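You operate a simulated robot arm through the tools that you are given. There is no shell and no other tool. Be economical: measure what you need, move in short steps, check, and stop when the job is done.

You run a simulated two-armed robot. Do the job below in one go: nothing can be reset, and whatever is moved stays where it is left.

## Task
On the dining table top, fold the tea towel in half, so that it is half as wide.
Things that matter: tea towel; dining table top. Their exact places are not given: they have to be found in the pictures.

It is judged by the outcome, as a careful person would: the job done as asked, and still so three seconds after it is handed in. It fails if anything else is knocked over, pushed out of place, dropped, spilled or broken. Flat cloth is picked up by pressing the open fingertips on it (5 to 10 N) and closing them slowly along it; thin cloth reads only 2 to 8 mm in the jaws.

## Robot
Two 7-joint arms with two-finger parallel grippers on one trunk, on a base that drives. Base frame: it is fixed to the floor where the robot stands at the start and does not move with it; the origin is under the middle of the robot, x ahead of it, y to its left, z up. Lengths are in mm, angles in degrees, forces in N, time in s.
The left shoulder is at the start at [70, 163, 1070], the right one opposite. Places, roughly: dining table top [1200, -100, 800]. Payload 3.43 kg a hand.
Tool frame (each hand has its own): the origin (TCP) lies between the finger pads and is the grasp point; the fingertips stand 34 mm ahead of it; z points along the fingers, y is the line along which they close. Largest opening 128 mm; finger width 24, thickness 12; the body of the gripper, 48 by 130 mm, starts 96 mm behind the TCP.
Orientation is told as [roll, pitch, yaw] about the base's x, y, z axes, in that order, counted from this pose: with the fingers straight down and closing along the base's y, the tool's x points along the base's -x, its y along +y and its z along -z.

## Interface
- The arms move only by the tool send_rows. It takes "left_moves", "right_moves" or both (then of equal length, played together; a hand with none holds still); each is a list of rows, each a list of 7 numbers: the shift along the tool's x, y, z in units of 200 mm (1.0 is 200 mm), then the turn, a rotation vector about the tool's x, y, z in units of 45 degrees (1.0 is 45 degrees), then the gripper command, from -1 (shut) to 1 (fully open), values between in proportion. In form: [[x, y, z, ax, ay, az, claw], ...]. A call has 1 to 20 rows; each row is the pose to reach, as a shift and turn from the pose commanded when the call began, along the tool's axes at that moment. A call with a number of a shift or a turn outside -1 to 1 is refused whole. Rows are played at 5 a second. More than 50 mm and 8.6 degrees between two rows, or a gripper value outside its range, and nothing of the call is played. Where a pose cannot be reached the arm comes as near as it can. A force on the tool above 40 N (or 10 N above the force at the start of the call, whichever is more), or a blocked arm, ends the call early, and 0.2 s more pass. Each finger travels about 153 mm/s and halts on what it meets, pressing with about 39 N; the grip force reading is that of the motor and also rises with nothing between the fingers. The clock runs only during rows and for 0.2 s after the last one: add rows that repeat a pose to give the fingers time. The reply holds the time, the measured pose of the TCP, the force on the tool along the base axes, the opening and the grip force, in the units named above and with some noise.
- Cameras (640 x 400 px; columns grow to the right, rows downward): "scene" is now at [130.8, 17.3, 1268.4]; the picture's right is [0.00, -1.00, 0.00], its down [-0.75, -0.00, -0.67] and it looks along [0.67, 0.00, -0.75] (base axes); focal length 272 px, centre (320, 200). "left" rides on the left gripper at [76, 11, -160] in its tool frame; the picture's right is [-0.15, 0.99, 0.00], its down [-0.88, -0.13, -0.46] and it looks along [-0.45, -0.07, 0.89] (tool axes); focal length 234 px, centre (320, 200). "right" rides on the right gripper at [76, -11, -160] in its tool frame; the picture's right is [0.15, 0.99, 0.00], its down [-0.88, 0.13, -0.46] and it looks along [-0.45, 0.07, 0.89] (tool axes); focal length 234 px, centre (320, 200).
- snapshot(camera): a new picture of that camera. The clock stands still meanwhile.
- move_column(by): slides the trunk up (or, below 0, down) by that many mm; the arms and the scene camera ride with it, the base frame stays. It gives what a move gives, with no picture.
- roll_base(legs): drives the robot by 1 to 6 legs, each [ahead, left, turn to the left] in mm, mm and degrees, along the robot's own axes; the way and the turn of a leg run together, so that a leg with both is an arc; at most 1500 mm and 180 degrees a leg. The arms and the cameras ride along, it lands a little off, and it stops where it bumps. It gives what a move gives.
- head_to(pan, tilt): turns the head with the scene camera to pan (to the left, within 86 degrees either way) and tilt (down, from -29 to 69), counted from straight ahead of the robot. It gives what a move gives.
- point_at(camera, pixels): for up to 12 pixels [column, row] of the newest picture of that camera ("zoom" is the newest enlarged one), the place [x, y, z] in the base frame of the surface seen there, good to about 3 mm, but the place of the scene camera against the robot may be out by one fixed shift of up to 25 mm in any direction. The clock stands still meanwhile.
- zoom(camera, box): a new picture of the part [left, top, right, bottom] of that camera's present view, enlarged. The clock stands still meanwhile.
- job_done(): hands the job in; it is judged then, once.

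Keep the steps short. Do not move on a guess: measure, check each grasp and each placing, and mend mistakes. In all there are 80 turns and 78 pictures (those below and enlarged ones count). Leave the grippers open and the arms clear of the work at the hand-in unless told otherwise, and finish with a single line.

The tools are called after ">>>" by a JSON object that holds its "method" and its "body". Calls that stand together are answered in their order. send_rows: Moves the arms, as the interface text tells. Its arguments: {"type":"object","properties":{"left_moves":{"type":"array"},"right_moves":{"type":"array"}},"required":[]} The other tools are called the same way: move_column (by) slides the trunk up or down; roll_base (legs) drives the base; head_to (pan, tilt) turns the head that bears the scene camera; snapshot (camera) takes a picture; point_at (camera, pixels) gives the place of the surface under pixels of a picture; zoom (camera, box) takes an enlarged picture of a part of a camera's view; job_done () hands the job in.

At the start:

```text
clock: 0.0
left_position: [668.8, 293.7, 936.3]
left_ee_rot: [0.0, 0.0, 0.1]
left_wrist_force: [-0.6, -0.7, -0.7]
left_opening: 128.0
left_grasp_force: 0.1
right_position: [610.0, -276.5, 901.9]
right_ee_rot: [0.1, 0.0, 0.0]
right_wrist_force: [1.0, 0.5, 0.6]
right_opening: 127.9
right_grasp_force: 0.1
trunk travel left (down, up): [-550.0, 390.0]
robot x, y, heading: [2.3, 1.9, -0.2]
head pan, tilt: [0.3, 48.3]
```

scene: 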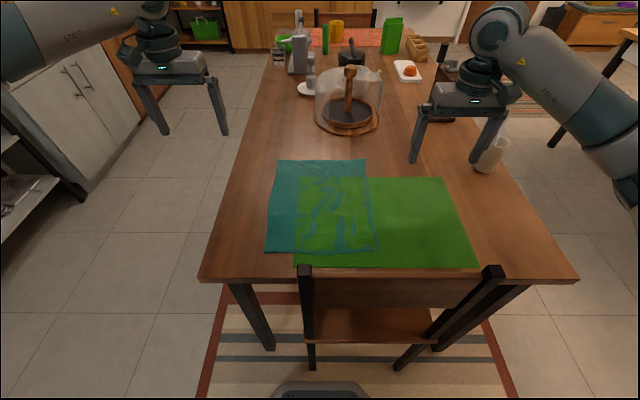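
right: 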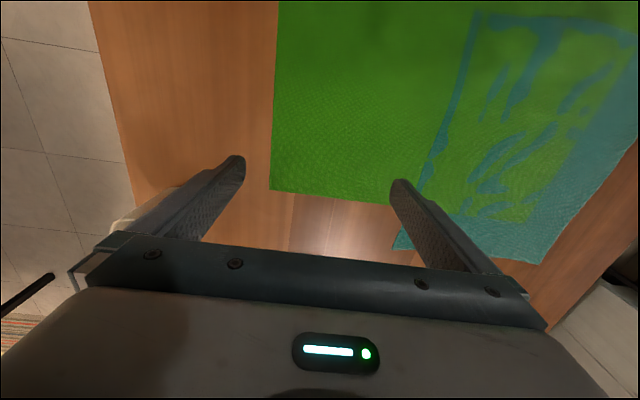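
left: 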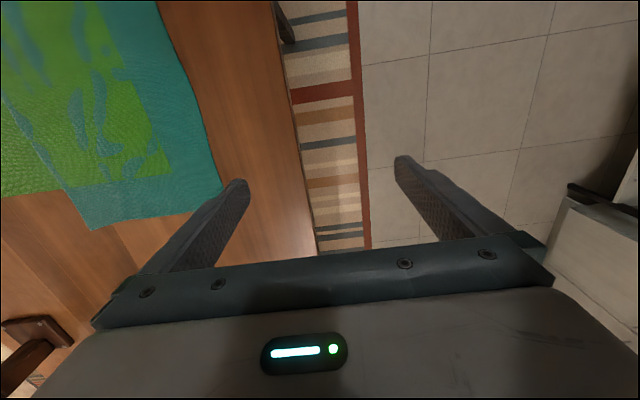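

I see a green cloth and a teal cloth overlapping on the near part of the table. I'll zoom in to see which is the towel and measure the corners.

>>> {"method": "zoom", "body": {"camera": "scene", "box": [200, 140, 520, 340]}}

>>> {"method": "point_at", "body": {"camera": "scene", "pixels": [[279, 161], [366, 161], [267, 252], [380, 252], [297, 178], [443, 178], [296, 266], [478, 266], [250, 230], [500, 230], [330, 210], [420, 220]]}}

```text
2.00 times, centred on (360, 240) of scene
```

zoom: 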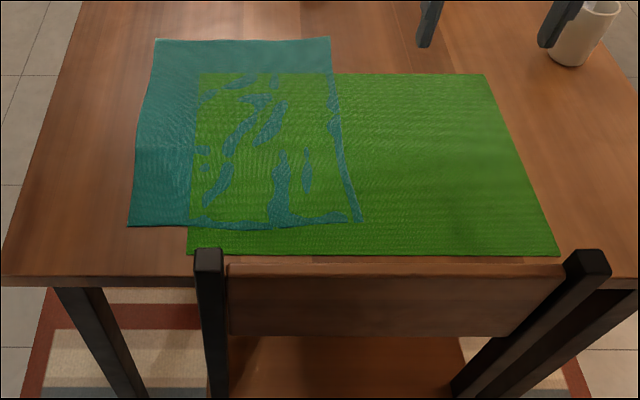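

```text
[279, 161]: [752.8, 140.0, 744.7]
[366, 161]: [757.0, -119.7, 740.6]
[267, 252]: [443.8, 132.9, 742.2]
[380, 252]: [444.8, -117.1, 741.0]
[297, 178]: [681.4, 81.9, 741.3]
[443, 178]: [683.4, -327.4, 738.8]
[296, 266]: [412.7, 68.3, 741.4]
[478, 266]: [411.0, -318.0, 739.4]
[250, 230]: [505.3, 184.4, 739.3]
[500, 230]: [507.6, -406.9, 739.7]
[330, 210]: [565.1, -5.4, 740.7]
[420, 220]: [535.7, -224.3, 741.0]
```

The teal cloth (about 310 along x by 250 along y) is the towel. It lies partly on a green placemat, so its free left edge at y≈135 is the one to fold over to y≈-118. The best stance is on the left side of the table, facing it. First I'll look at the floor space there.

>>> {"method": "head_to", "body": {"pan": 50, "tilt": 45}}

>>> {"method": "snapshot", "body": {"camera": "scene"}}

```text
clock: 1.2
left_position: [668.3, 293.1, 936.3]
left_ee_rot: [0.0, 0.0, 0.1]
left_wrist_force: [0.9, 0.2, 0.0]
left_opening: 128.1
left_grasp_force: 0.1
right_position: [610.8, -275.9, 901.8]
right_ee_rot: [-0.1, 0.0, 0.0]
right_wrist_force: [0.4, -0.3, 1.2]
right_opening: 128.1
right_grasp_force: 0.0
trunk travel left (down, up): [-550.0, 390.0]
robot x, y, heading: [3.5, 2.7, -0.2]
head pan, tilt: [50.0, 45.0]
```

```text
73 pictures are left
```

scene: 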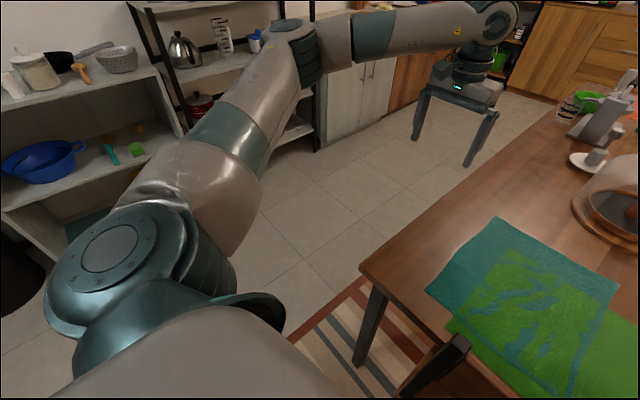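

>>> {"method": "point_at", "body": {"camera": "scene", "pixels": [[360, 266], [300, 140], [345, 150], [395, 110], [280, 210], [350, 365], [30, 180], [330, 210], [95, 190], [172, 130], [495, 150], [320, 100]]}}

```text
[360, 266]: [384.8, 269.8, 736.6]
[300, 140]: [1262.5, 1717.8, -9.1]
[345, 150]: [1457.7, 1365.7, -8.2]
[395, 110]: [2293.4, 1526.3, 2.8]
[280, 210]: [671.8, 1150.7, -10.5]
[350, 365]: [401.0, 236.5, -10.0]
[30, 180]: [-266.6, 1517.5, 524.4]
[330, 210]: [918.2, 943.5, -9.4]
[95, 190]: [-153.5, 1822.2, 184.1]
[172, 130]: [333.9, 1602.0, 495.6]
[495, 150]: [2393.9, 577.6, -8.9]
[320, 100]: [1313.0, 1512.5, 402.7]
```

There is plenty of floor on the left: the table edge is at y≈270 and the shelves at y≈1500. I'll raise the trunk for clearance, then drive left, ahead, and turn right to face the towel's left edge.

>>> {"method": "move_column", "body": {"by": 100}}

>>> {"method": "roll_base", "body": {"legs": [[0, 850, 0], [595, 0, 0], [0, 0, -90]]}}

>>> {"method": "head_to", "body": {"pan": 0, "tilt": 48}}

>>> {"method": "snapshot", "body": {"camera": "scene"}}

```text
clock: 2.5
left_position: [668.3, 292.3, 1035.9]
left_ee_rot: [0.0, 0.0, 0.1]
left_wrist_force: [-0.9, -0.1, -0.1]
left_opening: 128.2
left_grasp_force: 0.0
right_position: [612.0, -276.4, 1002.7]
right_ee_rot: [0.0, 0.0, 0.0]
right_wrist_force: [-0.1, -0.9, 0.5]
right_opening: 127.9
right_grasp_force: 0.1
trunk travel left (down, up): [-650.0, 290.0]
robot x, y, heading: [-0.7, -5.2, 0.3]
head pan, tilt: [50.0, 45.0]
```

```text
clock: 13.8
left_position: [893.4, 190.7, 1035.9]
left_ee_rot: [0.0, -0.1, -89.5]
left_wrist_force: [-0.1, 0.6, 0.0]
left_opening: 127.7
left_grasp_force: 0.0
right_position: [323.7, 244.3, 1002.3]
right_ee_rot: [0.1, 0.0, -89.5]
right_wrist_force: [-0.1, 0.1, 0.6]
right_opening: 127.9
right_grasp_force: 0.0
trunk travel left (down, up): [-650.0, 290.0]
robot x, y, heading: [596.6, 854.7, -89.5]
head pan, tilt: [50.0, 45.0]
```

```text
clock: 15.0
left_position: [893.7, 191.5, 1035.7]
left_ee_rot: [0.0, 0.1, -89.5]
left_wrist_force: [0.0, 0.3, -0.4]
left_opening: 128.0
left_grasp_force: 0.1
right_position: [325.3, 245.0, 1002.9]
right_ee_rot: [0.0, -0.1, -89.7]
right_wrist_force: [0.1, -0.5, 0.4]
right_opening: 128.0
right_grasp_force: 0.1
trunk travel left (down, up): [-650.0, 290.0]
robot x, y, heading: [597.0, 858.4, -89.5]
head pan, tilt: [0.0, 48.0]
```

```text
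72 pictures are left
```

scene: 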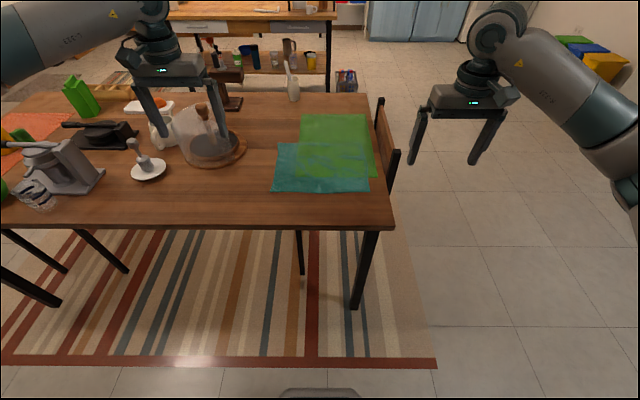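

Now facing the towel. The left hand is near the glass dome's x, so before driving closer I'll bring both hands inward and check where the dome stands.

>>> {"method": "send_rows", "body": {"left_moves": [[0.1, -0.2, 0, 0, 0, 0, 0], [0.2, -0.4, 0, 0, 0, 0, -0.4], [0.2, -0.6, 0, 0, 0, 0, -0.4], [0.2, -0.76, 0, 0, 0, 0, -0.4]], "right_moves": [[0, 0.18, 0, 0, 0, 0, 0], [0, 0.36, 0, 0, 0, 0, -0.4], [0, 0.54, 0, 0, 0, 0, -0.4], [0, 0.7, 0, 0, 0, 0, -0.4]]}}

>>> {"method": "point_at", "body": {"camera": "scene", "pixels": [[243, 150], [201, 110], [210, 165], [276, 144], [273, 190], [368, 191], [369, 146], [390, 228]]}}

```text
clock: 16.0
left_position: [742.2, 230.3, 1036.3]
left_ee_rot: [0.0, 0.0, -89.5]
left_wrist_force: [-0.1, 0.3, 0.2]
left_opening: 38.3
left_grasp_force: 0.0
right_position: [463.1, 243.8, 1002.4]
right_ee_rot: [0.1, -0.1, -89.5]
right_wrist_force: [0.7, 0.5, 0.2]
right_opening: 38.4
right_grasp_force: 0.0
trunk travel left (down, up): [-650.0, 290.0]
robot x, y, heading: [598.7, 853.6, -89.6]
head pan, tilt: [0.0, 48.0]
```

```text
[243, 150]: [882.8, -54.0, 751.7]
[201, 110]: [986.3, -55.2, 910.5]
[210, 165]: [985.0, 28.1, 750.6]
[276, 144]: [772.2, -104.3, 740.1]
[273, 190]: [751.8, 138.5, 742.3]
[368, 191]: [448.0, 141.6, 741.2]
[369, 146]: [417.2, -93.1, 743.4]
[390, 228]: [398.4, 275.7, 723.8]
```

The dome's near side is at x≈880, which clears the left hand at x≈742. I'll drive 240 mm ahead, then view the corners with the wrist cameras.

>>> {"method": "roll_base", "body": {"legs": [[240, 0, 0]]}}

>>> {"method": "send_rows", "body": {"left_moves": [[0.2, 0, 0, 0, 0, 0, -0.4], [0.4, 0, 0.1, 0, 0, 0, -0.4], [0.6, 0, 0.3, 0, 0, 0, -0.4], [0.75, 0, 0.5, 0, 0, 0, -0.4]], "right_moves": [[0.2, 0, 0, 0, 0, 0, -0.4], [0.4, 0, 0.1, 0, 0, 0, -0.4], [0.6, 0, 0.2, 0, 0, 0, -0.4], [0.68, 0, 0.33, 0, 0, 0, -0.4]]}}

>>> {"method": "snapshot", "body": {"camera": "left"}}

>>> {"method": "snapshot", "body": {"camera": "right"}}

>>> {"method": "snapshot", "body": {"camera": "scene"}}

```text
clock: 17.8
left_position: [744.9, -9.6, 1036.9]
left_ee_rot: [0.0, 0.0, -89.6]
left_wrist_force: [-0.1, -0.3, 0.1]
left_opening: 38.3
left_grasp_force: 0.0
right_position: [466.1, 5.7, 1003.0]
right_ee_rot: [-0.1, -0.1, -89.5]
right_wrist_force: [-1.2, -0.6, 0.4]
right_opening: 38.6
right_grasp_force: 0.1
trunk travel left (down, up): [-650.0, 290.0]
robot x, y, heading: [599.5, 616.5, -89.5]
head pan, tilt: [0.0, 48.0]
```

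```text
refused: row 3 steps farther than a row can; nothing moved
```

```text
71 pictures are left
```

left: 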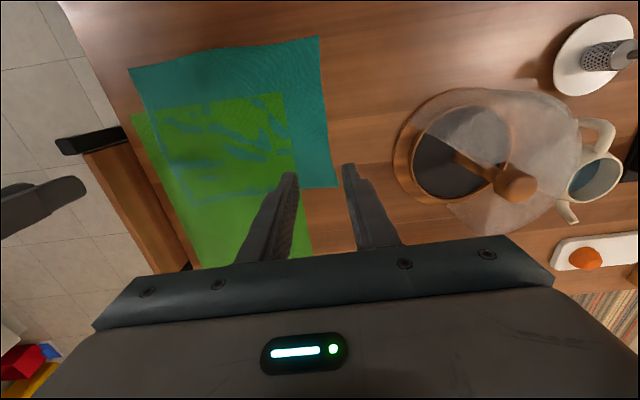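

```text
70 pictures are left
```

right: 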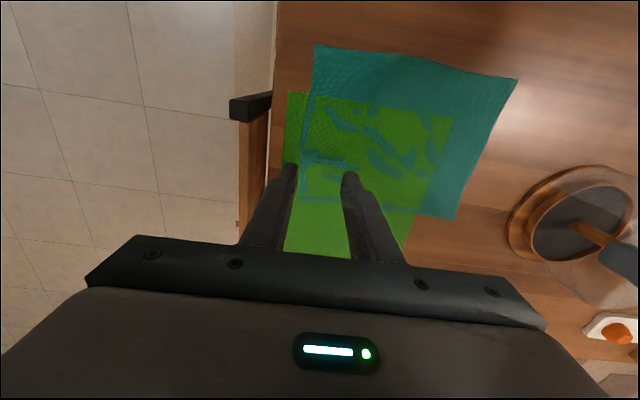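

```text
69 pictures are left
```

scene: 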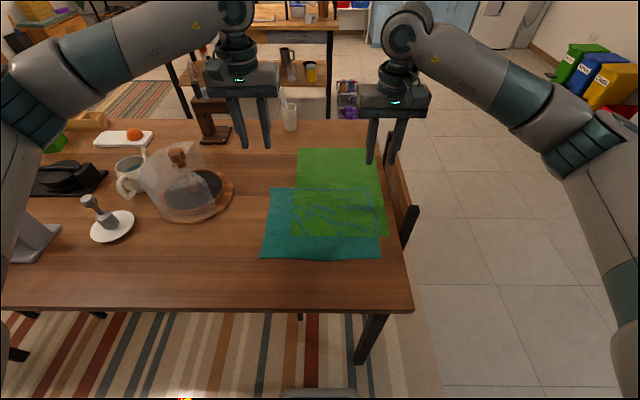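

From here both wrist cameras see the whole towel. I'll measure its corners with each wrist camera and with the scene camera, to compare.

>>> {"method": "point_at", "body": {"camera": "left", "pixels": [[132, 70], [317, 40], [334, 185], [142, 105], [220, 55], [370, 60], [172, 200], [138, 118]]}}

>>> {"method": "point_at", "body": {"camera": "right", "pixels": [[317, 48], [515, 80], [454, 218], [303, 198], [450, 50], [410, 65], [290, 95], [288, 240]]}}

>>> {"method": "point_at", "body": {"camera": "scene", "pixels": [[262, 257], [380, 257], [271, 188], [375, 191], [230, 280], [297, 149]]}}

```text
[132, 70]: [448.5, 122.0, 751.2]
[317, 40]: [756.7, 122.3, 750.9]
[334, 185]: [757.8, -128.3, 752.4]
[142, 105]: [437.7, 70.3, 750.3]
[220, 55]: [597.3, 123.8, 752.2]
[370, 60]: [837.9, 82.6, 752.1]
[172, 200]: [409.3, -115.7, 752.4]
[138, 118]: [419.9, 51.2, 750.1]
```

```text
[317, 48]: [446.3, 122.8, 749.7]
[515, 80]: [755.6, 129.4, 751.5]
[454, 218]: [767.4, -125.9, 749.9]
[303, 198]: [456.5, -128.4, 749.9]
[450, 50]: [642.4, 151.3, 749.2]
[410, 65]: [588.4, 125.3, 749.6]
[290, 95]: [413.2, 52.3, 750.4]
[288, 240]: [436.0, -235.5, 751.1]
```

```text
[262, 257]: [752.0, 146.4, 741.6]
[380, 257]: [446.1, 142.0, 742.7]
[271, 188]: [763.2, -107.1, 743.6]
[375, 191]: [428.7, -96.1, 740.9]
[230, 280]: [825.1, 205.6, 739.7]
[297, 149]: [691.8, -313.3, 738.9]
```

Wrist-camera frame: table z≈750, towel left edge y≈124, right edge y≈-127, x from 447 to 757. The scene camera is off by about (-2,+17,-9). I'll move the hands over the grasp points, left to (724,108) and right to (480,108), stopping at z≈867.

>>> {"method": "send_rows", "body": {"left_moves": [[0.2, -0.03, 0.1, 0, 0, 0, -0.53], [0.4, -0.06, 0.2, 0, 0, 0, -0.53], [0.588, -0.105, 0.3, 0, 0, 0, -0.53], [0.588, -0.105, 0.5, 0, 0, 0, -0.53], [0.588, -0.105, 0.7, 0, 0, 0, -0.53], [0.588, -0.105, 0.85, 0, 0, 0, -0.53]], "right_moves": [[0.2, 0.02, 0.1, 0, 0, 0, -0.53], [0.4, 0.05, 0.2, 0, 0, 0, -0.53], [0.512, 0.07, 0.3, 0, 0, 0, -0.53], [0.512, 0.07, 0.45, 0, 0, 0, -0.53], [0.512, 0.07, 0.6, 0, 0, 0, -0.53], [0.512, 0.07, 0.68, 0, 0, 0, -0.53]]}}

>>> {"method": "snapshot", "body": {"camera": "left"}}

>>> {"method": "snapshot", "body": {"camera": "right"}}

```text
clock: 19.2
left_position: [722.4, 107.7, 865.9]
left_ee_rot: [0.0, 0.0, -89.4]
left_wrist_force: [-0.6, -0.1, -0.3]
left_opening: 30.1
left_grasp_force: 0.0
right_position: [479.7, 108.9, 866.0]
right_ee_rot: [0.0, 0.0, -89.5]
right_wrist_force: [-0.1, -0.9, -0.2]
right_opening: 30.3
right_grasp_force: 0.0
trunk travel left (down, up): [-650.0, 290.0]
robot x, y, heading: [598.2, 617.3, -89.4]
head pan, tilt: [0.0, 48.0]
```

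```text
68 pictures are left
```

left: 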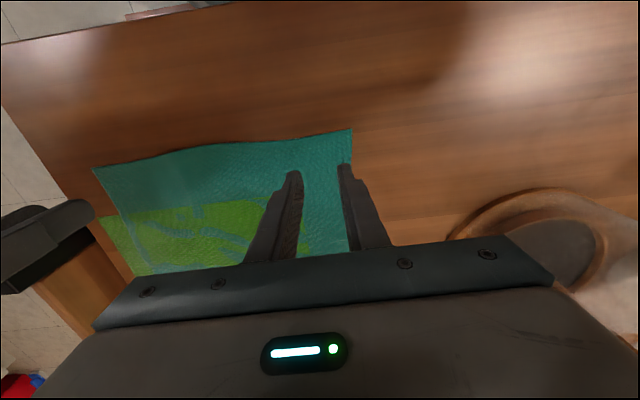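

```text
67 pictures are left
```

right: 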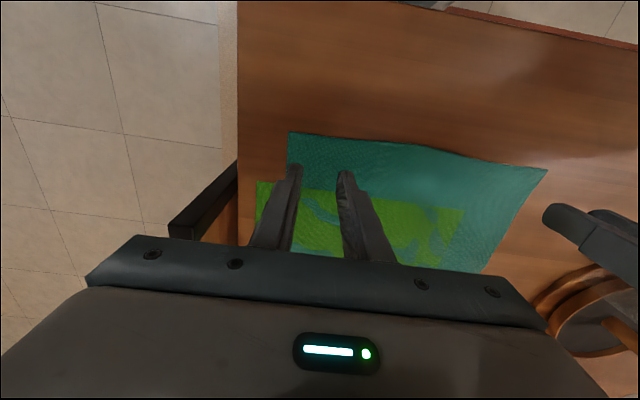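

Positions look right. I'll re-measure the two corners from up close before lowering.

>>> {"method": "point_at", "body": {"camera": "left", "pixels": [[349, 133], [325, 135], [340, 120], [250, 140]]}}

>>> {"method": "point_at", "body": {"camera": "right", "pixels": [[291, 136], [315, 138], [300, 125], [400, 150]]}}

```text
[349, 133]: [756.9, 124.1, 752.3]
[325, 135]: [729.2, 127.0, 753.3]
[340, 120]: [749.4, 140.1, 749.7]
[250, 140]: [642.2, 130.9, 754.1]
```

```text
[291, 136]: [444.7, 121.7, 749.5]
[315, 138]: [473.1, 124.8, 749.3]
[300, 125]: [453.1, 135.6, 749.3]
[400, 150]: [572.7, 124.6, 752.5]
```

Corners are confirmed. I'll lower both hands to just above the cloth, with the tips at z≈754.

>>> {"method": "send_rows", "body": {"left_moves": [[0, 0.01, 0.2, 0, 0, 0, -0.53], [0, 0.01, 0.35, 0, 0, 0, -0.53], [0, 0.01, 0.39, 0, 0, 0, -0.53], [0, 0.01, 0.39, 0, 0, 0, -0.53]], "right_moves": [[0, 0, 0.2, 0, 0, 0, -0.53], [0, 0, 0.35, 0, 0, 0, -0.53], [0, 0, 0.39, 0, 0, 0, -0.53], [0, 0, 0.39, 0, 0, 0, -0.53]]}}

```text
clock: 20.2
left_position: [724.8, 108.5, 787.5]
left_ee_rot: [0.0, 0.0, -89.6]
left_wrist_force: [-0.5, 0.8, -0.6]
left_opening: 29.8
left_grasp_force: 0.1
right_position: [478.9, 107.9, 789.8]
right_ee_rot: [0.0, 0.0, -89.5]
right_wrist_force: [-0.8, -0.2, -0.6]
right_opening: 30.2
right_grasp_force: 0.1
trunk travel left (down, up): [-650.0, 290.0]
robot x, y, heading: [599.7, 620.2, -89.4]
head pan, tilt: [0.0, 48.0]
```

No contact yet. I'll go down 4 mm more and read the force.

>>> {"method": "send_rows", "body": {"left_moves": [[0, 0, 0.01, 0, 0, 0, -0.53], [0, 0, 0.02, 0, 0, 0, -0.53], [0, 0, 0.02, 0, 0, 0, -0.53]], "right_moves": [[0, 0, 0.01, 0, 0, 0, -0.53], [0, 0, 0.02, 0, 0, 0, -0.53], [0, 0, 0.02, 0, 0, 0, -0.53]]}}

```text
clock: 21.0
left_position: [724.9, 107.7, 785.0]
left_ee_rot: [0.0, -0.1, -89.4]
left_wrist_force: [0.8, -2.1, 12.1]
left_opening: 30.1
left_grasp_force: 0.1
right_position: [479.9, 107.7, 785.7]
right_ee_rot: [0.0, 0.0, -89.5]
right_wrist_force: [-0.3, 0.4, 0.9]
right_opening: 30.0
right_grasp_force: 0.0
trunk travel left (down, up): [-650.0, 290.0]
robot x, y, heading: [596.4, 616.9, -89.2]
head pan, tilt: [0.0, 48.0]
```

Left reads 12 N and right about 1 N. I'll ease the left up by 0.6 mm and lower the right by 1.6 mm.

>>> {"method": "send_rows", "body": {"left_moves": [[0, 0, -0.003, 0, 0, 0, -0.53], [0, 0, -0.003, 0, 0, 0, -0.53]], "right_moves": [[0, 0, 0.004, 0, 0, 0, -0.53], [0, 0, 0.008, 0, 0, 0, -0.53]]}}

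```text
clock: 21.6
left_position: [723.1, 109.4, 784.7]
left_ee_rot: [0.0, -0.1, -89.5]
left_wrist_force: [-0.5, -1.7, 7.0]
left_opening: 30.2
left_grasp_force: 0.0
right_position: [478.7, 108.7, 785.8]
right_ee_rot: [0.0, -0.2, -89.4]
right_wrist_force: [-1.6, 1.2, 16.2]
right_opening: 30.0
right_grasp_force: 0.1
trunk travel left (down, up): [-650.0, 290.0]
robot x, y, heading: [595.4, 614.4, -89.5]
head pan, tilt: [0.0, 48.0]
```

Left is at 7 N. I'll ease the right up by 0.9 mm, then close both slowly.

>>> {"method": "send_rows", "body": {"left_moves": [[0, 0, 0, 0, 0, 0, -0.53], [0, 0, 0, 0, 0, 0, -0.58], [0, 0, 0, 0, 0, 0, -0.63], [0, 0, 0, 0, 0, 0, -0.68], [0, 0, 0, 0, 0, 0, -0.73], [0, 0, 0, 0, 0, 0, -0.78], [0, 0, 0, 0, 0, 0, -0.83], [0, 0, 0, 0, 0, 0, -0.88], [0, 0, 0, 0, 0, 0, -0.94], [0, 0, 0, 0, 0, 0, -1], [0, 0, 0, 0, 0, 0, -1], [0, 0, 0, 0, 0, 0, -1]], "right_moves": [[0, 0, -0.0045, 0, 0, 0, -0.53], [0, 0, -0.0045, 0, 0, 0, -0.58], [0, 0, -0.0045, 0, 0, 0, -0.63], [0, 0, -0.0045, 0, 0, 0, -0.68], [0, 0, -0.0045, 0, 0, 0, -0.73], [0, 0, -0.0045, 0, 0, 0, -0.78], [0, 0, -0.0045, 0, 0, 0, -0.83], [0, 0, -0.0045, 0, 0, 0, -0.88], [0, 0, -0.0045, 0, 0, 0, -0.94], [0, 0, -0.0045, 0, 0, 0, -1], [0, 0, -0.0045, 0, 0, 0, -1], [0, 0, -0.0045, 0, 0, 0, -1]]}}

>>> {"method": "snapshot", "body": {"camera": "left"}}

>>> {"method": "snapshot", "body": {"camera": "right"}}

```text
clock: 24.2
left_position: [724.0, 109.6, 785.5]
left_ee_rot: [-0.1, 0.0, -89.5]
left_wrist_force: [-12.1, -1.5, 6.6]
left_opening: 1.6
left_grasp_force: 36.3
right_position: [479.5, 108.4, 785.9]
right_ee_rot: [0.1, -0.1, -89.5]
right_wrist_force: [11.9, -0.1, 16.4]
right_opening: 2.0
right_grasp_force: 36.5
trunk travel left (down, up): [-650.0, 290.0]
robot x, y, heading: [599.9, 615.9, -89.3]
head pan, tilt: [0.0, 48.0]
```

```text
66 pictures are left
```

left: 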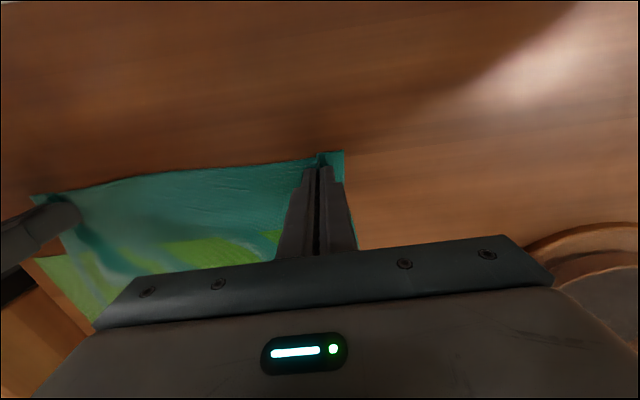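

```text
65 pictures are left
```

right: 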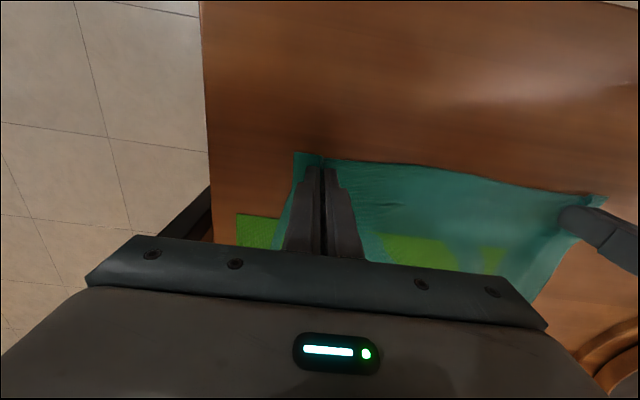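

Both hands show 2 mm with a visible pinched fold at each corner, and the cloth is taut between them. I'll ease the hands 8 mm inward each, lift 35 mm, and check the grasp.

>>> {"method": "send_rows", "body": {"left_moves": [[0, -0.02, -0.06, 0, 0, 0, -1], [-0.01, -0.04, -0.12, 0, 0, 0, -1], [-0.02, -0.04, -0.175, 0, 0, 0, -1]], "right_moves": [[0, 0.02, -0.06, 0, 0, 0, -1], [-0.01, 0.04, -0.12, 0, 0, 0, -1], [-0.02, 0.04, -0.175, 0, 0, 0, -1]]}}

>>> {"method": "snapshot", "body": {"camera": "scene"}}

>>> {"method": "snapshot", "body": {"camera": "left"}}

```text
clock: 25.0
left_position: [718.2, 104.3, 818.3]
left_ee_rot: [0.0, 0.1, -89.4]
left_wrist_force: [0.9, -0.2, -0.1]
left_opening: 1.7
left_grasp_force: 36.7
right_position: [486.6, 104.1, 818.9]
right_ee_rot: [0.0, 0.0, -89.6]
right_wrist_force: [0.0, -0.3, 0.6]
right_opening: 2.0
right_grasp_force: 37.2
trunk travel left (down, up): [-650.0, 290.0]
robot x, y, heading: [599.1, 618.7, -89.3]
head pan, tilt: [0.0, 48.0]
```

```text
64 pictures are left
```

scene: 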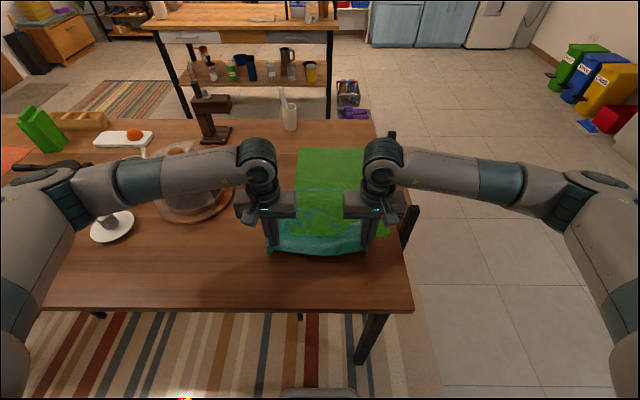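

```text
63 pictures are left
```

left: 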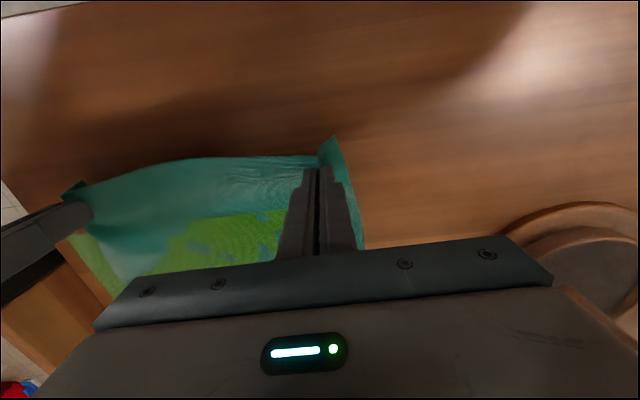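

Both corners are lifted and held. Next I'll carry both hands on an arc over the fold line, tilting the fingers gradually by 30°.

>>> {"method": "send_rows", "body": {"left_moves": [[-0.04, 0, -0.065, 0, 0.067, 0, -1], [-0.088, 0, -0.125, 0, 0.133, 0, -1], [-0.15, 0, -0.17, 0, 0.2, 0, -1], [-0.216, 0, -0.212, 0, 0.267, 0, -1], [-0.29, 0, -0.24, 0, 0.333, 0, -1], [-0.373, 0, -0.267, 0, 0.4, 0, -1], [-0.46, 0, -0.278, 0, 0.467, 0, -1], [-0.549, 0, -0.285, 0, 0.533, 0, -1], [-0.64, 0, -0.278, 0, 0.6, 0, -1], [-0.73, 0, -0.267, 0, 0.667, 0, -1]], "right_moves": [[-0.04, 0, -0.065, 0, 0.067, 0, -1], [-0.088, 0, -0.125, 0, 0.133, 0, -1], [-0.15, 0, -0.17, 0, 0.2, 0, -1], [-0.216, 0, -0.212, 0, 0.267, 0, -1], [-0.29, 0, -0.24, 0, 0.333, 0, -1], [-0.373, 0, -0.267, 0, 0.4, 0, -1], [-0.46, 0, -0.278, 0, 0.467, 0, -1], [-0.549, 0, -0.285, 0, 0.533, 0, -1], [-0.64, 0, -0.278, 0, 0.6, 0, -1], [-0.73, 0, -0.267, 0, 0.667, 0, -1]]}}

>>> {"method": "snapshot", "body": {"camera": "scene"}}

>>> {"method": "snapshot", "body": {"camera": "left"}}

>>> {"method": "snapshot", "body": {"camera": "right"}}

```text
clock: 27.2
left_position: [718.6, -42.8, 871.4]
left_ee_rot: [0.0, 30.1, -89.4]
left_wrist_force: [-0.5, -0.7, 0.0]
left_opening: 1.5
left_grasp_force: 35.9
right_position: [489.3, -42.3, 871.8]
right_ee_rot: [0.0, 30.2, -89.6]
right_wrist_force: [0.8, 0.5, 0.2]
right_opening: 2.0
right_grasp_force: 36.4
trunk travel left (down, up): [-650.0, 290.0]
robot x, y, heading: [598.1, 617.7, -89.9]
head pan, tilt: [0.0, 48.0]
```

```text
62 pictures are left
```

scene: 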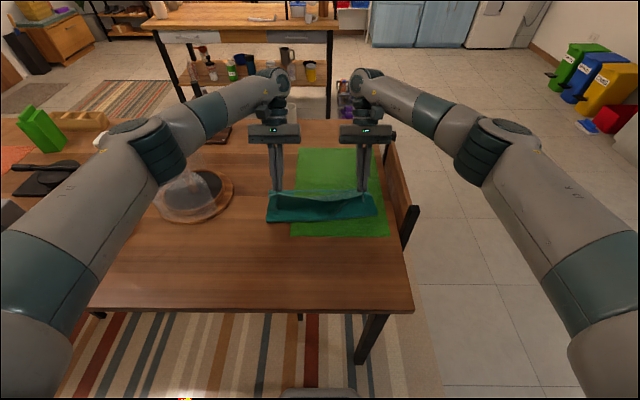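

```text
61 pictures are left
```

left: 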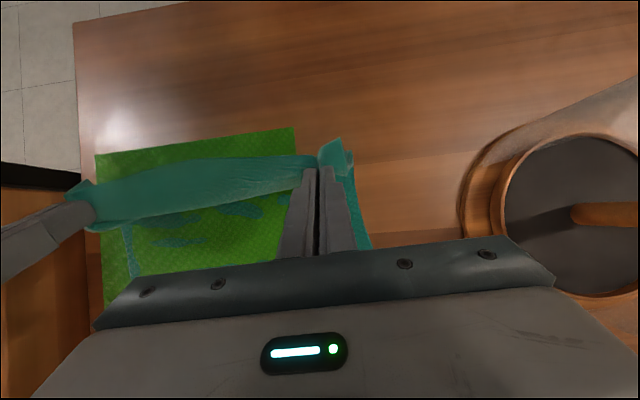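

```text
60 pictures are left
```

right: 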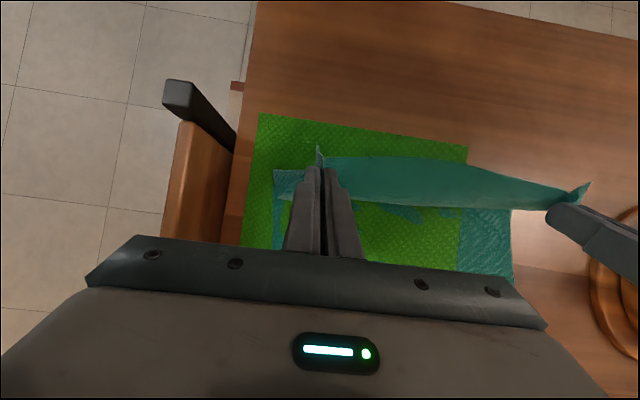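

The cloth is folding cleanly. I'll continue the arc down to the far side, ending with the tips about 8 mm above the table at y≈-113.

>>> {"method": "send_rows", "body": {"left_moves": [[-0.08, 0, -0.01, 0, 0, 0, -1], [-0.163, 0, -0.019, 0, 0, 0, -1], [-0.24, 0, -0.011, 0, 0, 0, -1], [-0.316, 0, -0.003, 0, 0, 0, -1], [-0.38, 0.01, 0.018, 0, 0, 0, -1], [-0.444, 0.02, 0.039, 0, 0, 0, -1], [-0.5, 0.02, 0.067, 0, 0, 0, -1], [-0.545, 0.02, 0.095, 0, 0, 0, -1], [-0.589, 0.02, 0.14, 0, 0, 0, -1]], "right_moves": [[-0.08, 0, -0.01, 0, 0, 0, -1], [-0.163, 0, -0.019, 0, 0, 0, -1], [-0.24, 0, -0.011, 0, 0, 0, -1], [-0.316, 0, -0.003, 0, 0, 0, -1], [-0.38, -0.01, 0.018, 0, 0, 0, -1], [-0.444, -0.02, 0.039, 0, 0, 0, -1], [-0.5, -0.02, 0.067, 0, 0, 0, -1], [-0.545, -0.02, 0.095, 0, 0, 0, -1], [-0.589, -0.02, 0.14, 0, 0, 0, -1]]}}

>>> {"method": "snapshot", "body": {"camera": "scene"}}

>>> {"method": "snapshot", "body": {"camera": "left"}}

>>> {"method": "snapshot", "body": {"camera": "right"}}

```text
clock: 29.2
left_position: [738.3, -75.2, 800.1]
left_ee_rot: [-0.5, 30.1, -89.8]
left_wrist_force: [-28.0, -0.6, 0.6]
left_opening: 1.8
left_grasp_force: 36.4
left hand out of reach, approached as far as the arm can: row 4, 5, 6, 7, 8, 9
right_position: [481.0, -78.3, 809.3]
right_ee_rot: [0.3, 30.0, -89.3]
right_wrist_force: [27.2, 0.7, -0.7]
right_opening: 2.2
right_grasp_force: 36.3
right hand out of reach, approached as far as the arm can: row 4, 5, 6, 7, 8, 9
trunk travel left (down, up): [-650.0, 290.0]
robot x, y, heading: [594.7, 616.6, -89.4]
head pan, tilt: [0.0, 48.0]
```

```text
59 pictures are left
```

scene: 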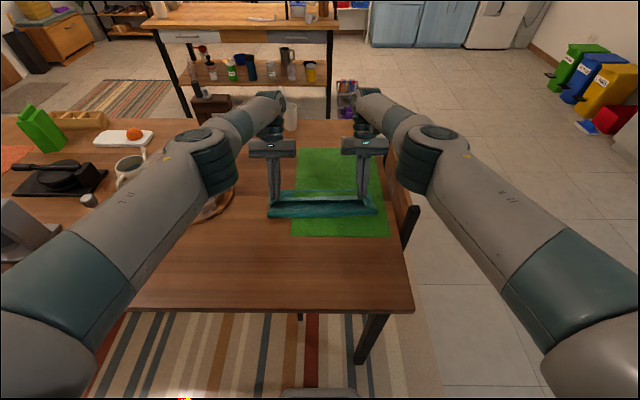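

```text
58 pictures are left
```

left: 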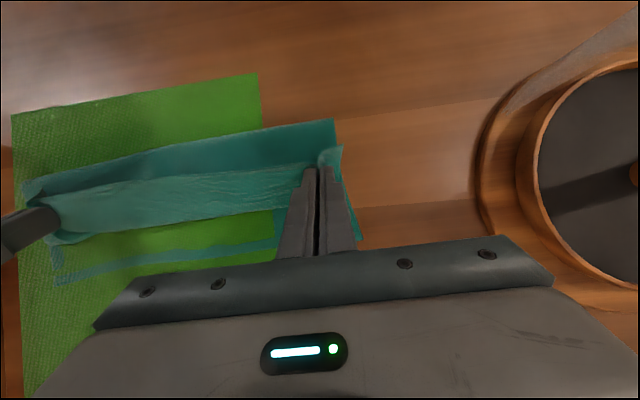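

```text
57 pictures are left
```

right: 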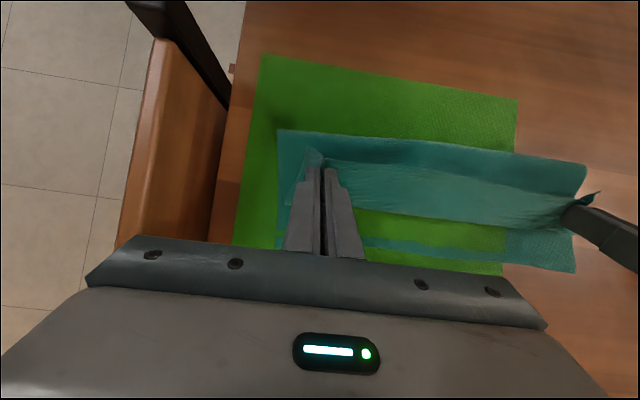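

The arms reached their limit short of the landing, which pulled the cloth taut (28 N). I'll check how much room the base has ahead before driving a little closer.

>>> {"method": "point_at", "body": {"camera": "scene", "pixels": [[320, 389], [290, 393], [350, 393], [320, 397], [355, 355], [320, 310], [405, 312], [184, 398]]}}

```text
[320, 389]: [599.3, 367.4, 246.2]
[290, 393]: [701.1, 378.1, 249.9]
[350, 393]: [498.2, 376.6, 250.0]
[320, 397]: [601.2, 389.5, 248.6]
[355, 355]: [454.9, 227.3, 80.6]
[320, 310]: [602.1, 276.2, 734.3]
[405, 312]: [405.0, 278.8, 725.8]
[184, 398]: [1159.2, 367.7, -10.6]
```

The base front is at about y=350, clear of the table edge and leg. I'll drive 50 mm ahead to carry the hands on.

>>> {"method": "roll_base", "body": {"legs": [[50, 0, 0]]}}

>>> {"method": "snapshot", "body": {"camera": "left"}}

>>> {"method": "snapshot", "body": {"camera": "right"}}

```text
clock: 30.1
left_position: [737.6, -123.4, 801.1]
left_ee_rot: [-0.4, 30.1, -89.7]
left_wrist_force: [-33.0, -1.7, 0.0]
left_opening: 1.5
left_grasp_force: 36.4
right_position: [478.1, -127.0, 809.2]
right_ee_rot: [0.4, 30.1, -89.2]
right_wrist_force: [32.8, 1.8, -0.4]
right_opening: 2.3
right_grasp_force: 37.0
trunk travel left (down, up): [-650.0, 290.0]
robot x, y, heading: [596.0, 570.0, -89.4]
head pan, tilt: [0.0, 48.0]
```

```text
56 pictures are left
```

left: 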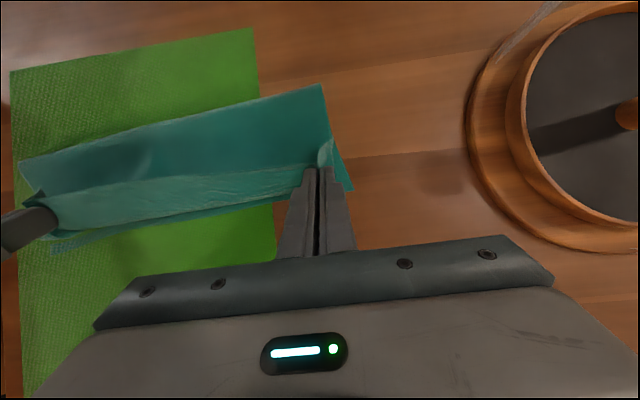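

```text
55 pictures are left
```

right: 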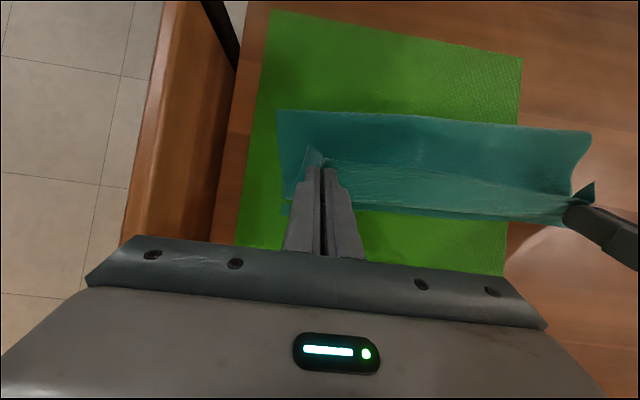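

Both corners are still held and now lie near the far edge. I'll send a hold-still row to see which pose the controller counts as commanded after the drive.

>>> {"method": "send_rows", "body": {"left_moves": [[0, 0, 0, 0, 0, 0, -1]], "right_moves": [[0, 0, 0, 0, 0, 0, -1]]}}

```text
clock: 30.5
left_position: [735.9, -121.1, 802.2]
left_ee_rot: [-0.6, 30.0, -90.1]
left_wrist_force: [-19.1, -0.7, -0.3]
left_opening: 1.3
left_grasp_force: 36.4
right_position: [480.3, -126.1, 810.3]
right_ee_rot: [0.6, 29.9, -89.0]
right_wrist_force: [19.9, 0.7, -0.9]
right_opening: 2.1
right_grasp_force: 37.5
trunk travel left (down, up): [-650.0, 290.0]
robot x, y, heading: [596.4, 563.7, -89.3]
head pan, tilt: [0.0, 48.0]
```

The controller holds the measured pose. I'll lower everything 15 mm with the trunk, then ease the hands inward to relax the cloth.

>>> {"method": "move_column", "body": {"by": -15}}

>>> {"method": "send_rows", "body": {"left_moves": [[0, -0.025, 0, 0, 0, 0, -1], [0, -0.05, 0, 0, 0, 0, -1]], "right_moves": [[0, 0.025, 0.015, 0, 0, 0, -1], [0, 0.04, 0.03, 0, 0, 0, -1]]}}

```text
clock: 31.1
left_position: [736.5, -124.1, 785.5]
left_ee_rot: [-0.5, 30.0, -89.8]
left_wrist_force: [-25.4, -2.6, 12.6]
left_opening: 1.3
left_grasp_force: 36.6
right_position: [480.5, -126.6, 794.7]
right_ee_rot: [0.5, 30.0, -89.1]
right_wrist_force: [24.5, 1.2, -0.1]
right_opening: 2.0
right_grasp_force: 37.1
trunk travel left (down, up): [-635.0, 305.0]
robot x, y, heading: [594.4, 566.7, -89.5]
head pan, tilt: [0.0, 48.0]
```

```text
clock: 31.8
left_position: [731.4, -122.7, 786.9]
left_ee_rot: [-0.1, 29.9, -89.4]
left_wrist_force: [-1.7, -0.3, 16.8]
left_opening: 1.3
left_grasp_force: 36.3
right_position: [484.9, -123.8, 789.7]
right_ee_rot: [0.1, 30.0, -89.4]
right_wrist_force: [5.3, 0.1, 2.1]
right_opening: 2.0
right_grasp_force: 37.0
trunk travel left (down, up): [-635.0, 305.0]
robot x, y, heading: [596.9, 570.2, -89.5]
head pan, tilt: [0.0, 48.0]
```

Tension is gone and the tips are resting on the cloth. I'll open slowly so the pinched folds spread out, then lift clear.

>>> {"method": "send_rows", "body": {"left_moves": [[0, 0, -0.003, 0, 0, 0, -0.9], [0, 0, -0.003, 0, 0, 0, -0.8], [0, 0, -0.003, 0, 0, 0, -0.7], [0, 0, -0.003, 0, 0, 0, -0.6], [0, 0, -0.003, 0, 0, 0, -0.6]], "right_moves": [[0, 0, 0.006, 0, 0, 0, -0.9], [0, 0, 0.006, 0, 0, 0, -0.8], [0, 0, 0.006, 0, 0, 0, -0.7], [0, 0, 0.006, 0, 0, 0, -0.6], [0, 0, 0.006, 0, 0, 0, -0.6]]}}

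>>> {"method": "snapshot", "body": {"camera": "left"}}

>>> {"method": "snapshot", "body": {"camera": "right"}}

```text
clock: 33.0
left_position: [727.5, -123.0, 787.6]
left_ee_rot: [-0.3, 30.0, -89.7]
left_wrist_force: [-3.7, -0.4, 15.3]
left_opening: 19.8
left_grasp_force: 0.1
right_position: [486.9, -122.5, 788.9]
right_ee_rot: [0.4, 30.0, -89.2]
right_wrist_force: [0.1, 0.5, 1.0]
right_opening: 25.4
right_grasp_force: 0.0
trunk travel left (down, up): [-635.0, 305.0]
robot x, y, heading: [596.7, 570.1, -89.3]
head pan, tilt: [0.0, 48.0]
```

```text
54 pictures are left
```

left: 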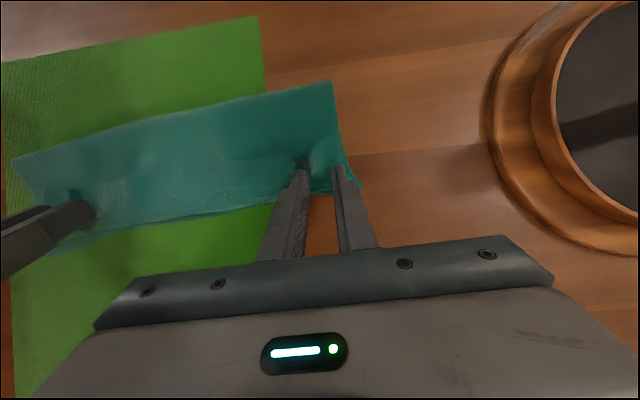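

```text
53 pictures are left
```

right: 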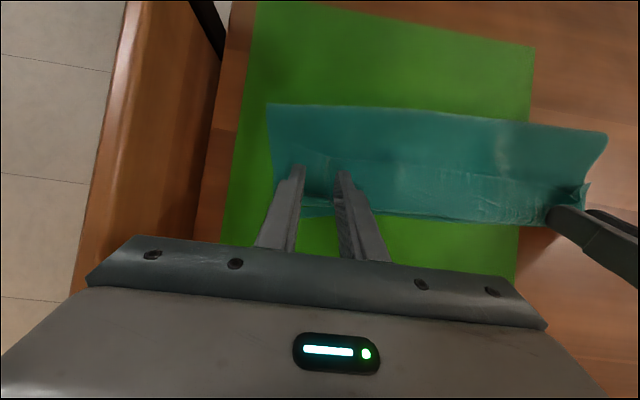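

The cloth is released. I'll lift straight up with the trunk and look.

>>> {"method": "move_column", "body": {"by": 120}}

>>> {"method": "snapshot", "body": {"camera": "left"}}

>>> {"method": "snapshot", "body": {"camera": "right"}}

>>> {"method": "snapshot", "body": {"camera": "scene"}}

```text
clock: 34.5
left_position: [728.7, -124.1, 905.5]
left_ee_rot: [-0.3, 30.1, -89.7]
left_wrist_force: [0.3, 0.4, 0.2]
left_opening: 25.7
left_grasp_force: 0.0
right_position: [487.2, -124.9, 907.4]
right_ee_rot: [0.2, 30.1, -89.2]
right_wrist_force: [0.1, -0.8, 0.3]
right_opening: 25.7
right_grasp_force: 0.0
trunk travel left (down, up): [-755.0, 185.0]
robot x, y, heading: [598.3, 568.4, -89.5]
head pan, tilt: [0.0, 48.0]
```

```text
52 pictures are left
```

left: 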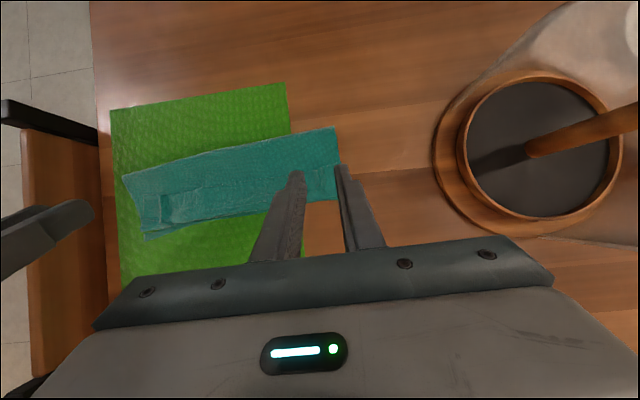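

```text
51 pictures are left
```

right: 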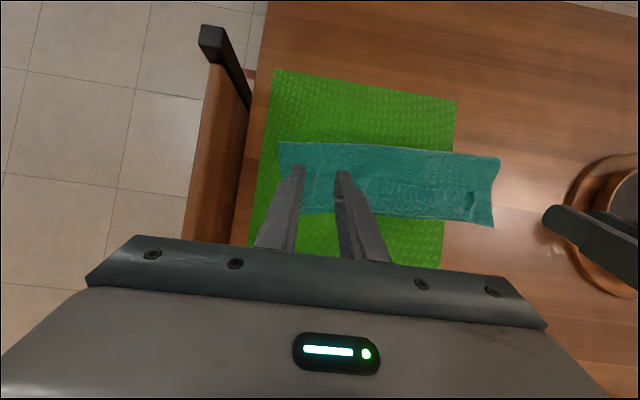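

```text
50 pictures are left
```

scene: 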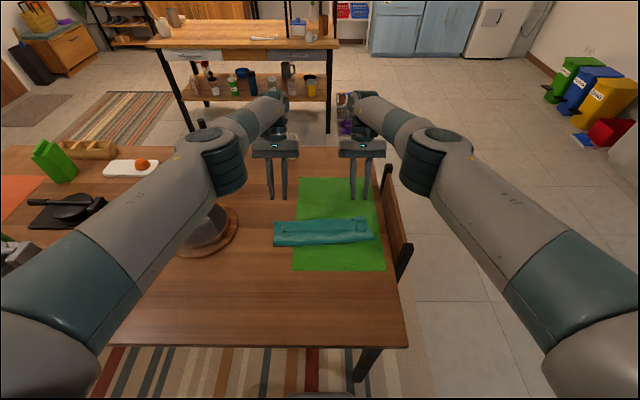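

The fold looks good. I'll zoom in on the result and measure the towel and placemat corners.

>>> {"method": "zoom", "body": {"camera": "scene", "box": [245, 165, 405, 285]}}

>>> {"method": "point_at", "body": {"camera": "zoom", "pixels": [[320, 200], [115, 320], [120, 230], [475, 205], [510, 300], [190, 415], [560, 420], [218, 50], [490, 55]]}}

>>> {"method": "point_at", "body": {"camera": "right", "pixels": [[280, 144], [498, 160], [492, 225], [380, 148], [400, 214], [277, 72], [457, 101]]}}

>>> {"method": "point_at", "body": {"camera": "left", "pixels": [[125, 177], [335, 129], [338, 190], [146, 238], [230, 152], [240, 213], [111, 110], [286, 84]]}}

```text
3.33 times, centred on (325, 225) of scene
```

zoom: 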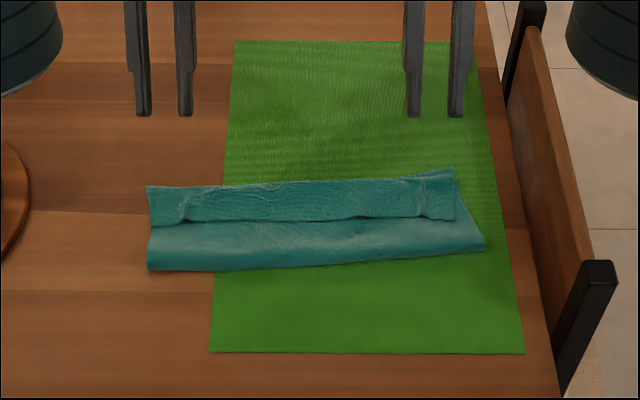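

```text
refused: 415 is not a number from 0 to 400
```

```text
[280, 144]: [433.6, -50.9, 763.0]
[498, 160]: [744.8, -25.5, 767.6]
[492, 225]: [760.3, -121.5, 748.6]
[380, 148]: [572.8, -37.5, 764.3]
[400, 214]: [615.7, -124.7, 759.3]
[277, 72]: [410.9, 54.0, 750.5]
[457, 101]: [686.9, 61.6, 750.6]
```

```text
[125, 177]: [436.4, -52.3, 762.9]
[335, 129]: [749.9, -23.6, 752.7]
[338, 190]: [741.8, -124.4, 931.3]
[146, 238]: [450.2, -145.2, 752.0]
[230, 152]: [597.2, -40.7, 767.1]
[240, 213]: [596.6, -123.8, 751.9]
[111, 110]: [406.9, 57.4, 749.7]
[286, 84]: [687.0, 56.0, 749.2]
```

Placemat corners are unchanged. The towel, though, spans only y≈-124 to about -38, and the strip at its far side may be a hem folded back. I'll look closer with the wrist cameras.

>>> {"method": "zoom", "body": {"camera": "right", "box": [260, 120, 520, 250]}}

>>> {"method": "zoom", "body": {"camera": "left", "box": [110, 110, 370, 250]}}

```text
2.46 times, centred on (390, 185) of right
```

zoom: 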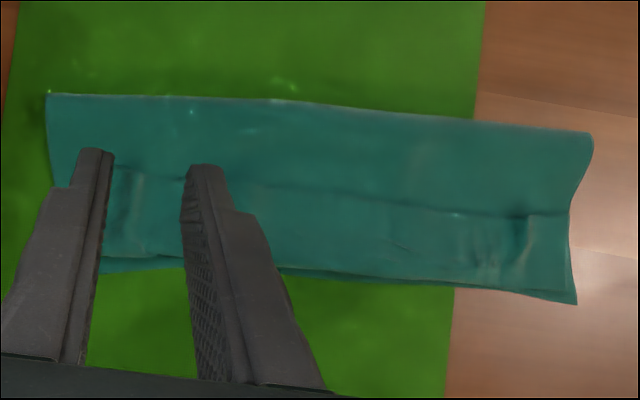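

```text
2.46 times, centred on (240, 180) of left
```

zoom: 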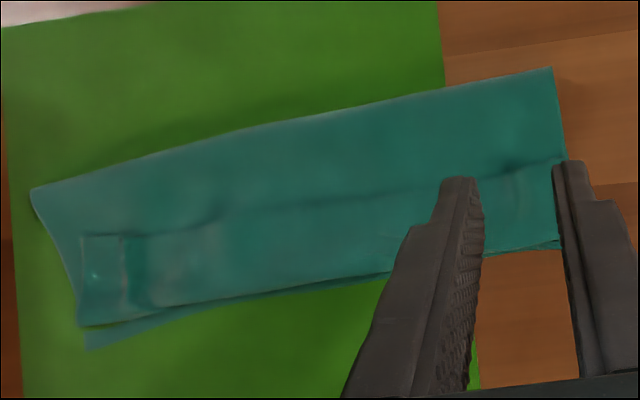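

I see it now: about 45 mm of the far edge is folded back on top as a hem, so the fold line sits at y≈-38 instead of 0. I'll pick up the hem's free edge, open the towel back out, and refold with a better finger tilt. First I'll measure the hem and the height of the left arm over the dome.

>>> {"method": "point_at", "body": {"camera": "scene", "pixels": [[228, 185], [215, 170], [240, 125], [190, 165], [275, 110], [230, 200]]}}

>>> {"method": "zoom", "body": {"camera": "right", "box": [260, 130, 520, 250]}}

>>> {"method": "point_at", "body": {"camera": "zoom", "pixels": [[125, 145], [140, 190], [300, 165], [450, 190], [530, 200], [515, 225], [560, 190], [570, 278], [110, 240], [350, 255], [535, 255], [150, 235]]}}

```text
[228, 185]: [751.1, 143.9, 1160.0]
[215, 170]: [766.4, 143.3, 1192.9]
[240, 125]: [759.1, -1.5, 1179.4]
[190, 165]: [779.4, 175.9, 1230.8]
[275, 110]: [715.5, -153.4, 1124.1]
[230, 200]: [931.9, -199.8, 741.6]
```

```text
2.46 times, centred on (390, 190) of right
```

zoom: 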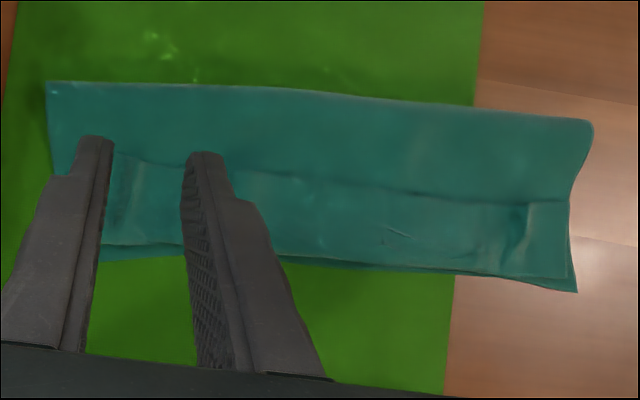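

```text
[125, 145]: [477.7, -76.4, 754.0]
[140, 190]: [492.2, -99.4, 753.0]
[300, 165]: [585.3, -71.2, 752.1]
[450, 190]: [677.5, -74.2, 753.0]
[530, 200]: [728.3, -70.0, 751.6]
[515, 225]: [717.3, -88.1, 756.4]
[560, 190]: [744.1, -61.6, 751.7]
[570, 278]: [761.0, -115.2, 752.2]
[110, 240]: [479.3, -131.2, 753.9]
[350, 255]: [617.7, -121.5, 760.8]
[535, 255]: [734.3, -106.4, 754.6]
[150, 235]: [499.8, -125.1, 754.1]
```

The left arm is not over the dome (elbow x≈755), so lowering is safe. The hem's free edge is at y≈-74. I'll untilt and raise the hands, lower the trunk for better reach, then check.

>>> {"method": "send_rows", "body": {"left_moves": [[0.079, 0, -0.06, 0, -0.148, 0, -0.53], [0.158, -0.01, -0.12, 0, -0.296, 0, -0.53], [0.237, -0.02, -0.18, 0, -0.444, 0, -0.53], [0.316, -0.02, -0.24, 0, -0.593, 0, -0.53], [0.395, -0.02, -0.3, 0, -0.741, 0, -0.53], [0.474, -0.02, -0.36, 0, -0.889, 0, -0.53]], "right_moves": [[0.079, 0, -0.06, 0, -0.148, 0, -0.53], [0.158, 0.01, -0.12, 0, -0.296, 0, -0.53], [0.237, 0.02, -0.18, 0, -0.444, 0, -0.53], [0.316, 0.02, -0.24, 0, -0.593, 0, -0.53], [0.395, 0.02, -0.3, 0, -0.741, 0, -0.53], [0.474, 0.02, -0.36, 0, -0.889, 0, -0.53]]}}

>>> {"method": "move_column", "body": {"by": -190}}

>>> {"method": "snapshot", "body": {"camera": "scene"}}

```text
clock: 35.9
left_position: [723.1, -76.6, 1016.6]
left_ee_rot: [-0.4, -10.0, -89.6]
left_wrist_force: [0.0, -0.6, 0.7]
left_opening: 30.5
left_grasp_force: 0.1
right_position: [489.2, -76.6, 1019.2]
right_ee_rot: [0.3, -10.1, -89.5]
right_wrist_force: [-0.3, 0.5, -0.2]
right_opening: 30.3
right_grasp_force: 0.1
trunk travel left (down, up): [-755.0, 185.0]
robot x, y, heading: [597.2, 569.3, -89.6]
head pan, tilt: [0.0, 48.0]
```

```text
clock: 37.9
left_position: [724.4, -76.4, 826.9]
left_ee_rot: [-0.4, -10.0, -89.4]
left_wrist_force: [-0.1, -0.7, -0.4]
left_opening: 30.1
left_grasp_force: 0.1
right_position: [489.2, -77.4, 827.8]
right_ee_rot: [0.3, -10.0, -89.6]
right_wrist_force: [-0.3, 0.1, 0.3]
right_opening: 30.1
right_grasp_force: 0.1
trunk travel left (down, up): [-565.0, 375.0]
robot x, y, heading: [602.8, 571.6, -89.5]
head pan, tilt: [0.0, 48.0]
```

```text
45 pictures are left
```

scene: 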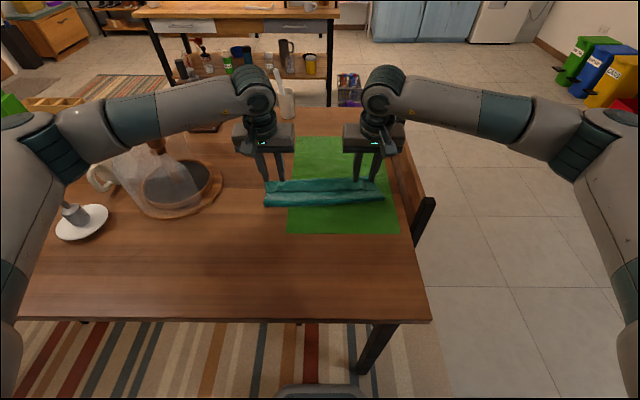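

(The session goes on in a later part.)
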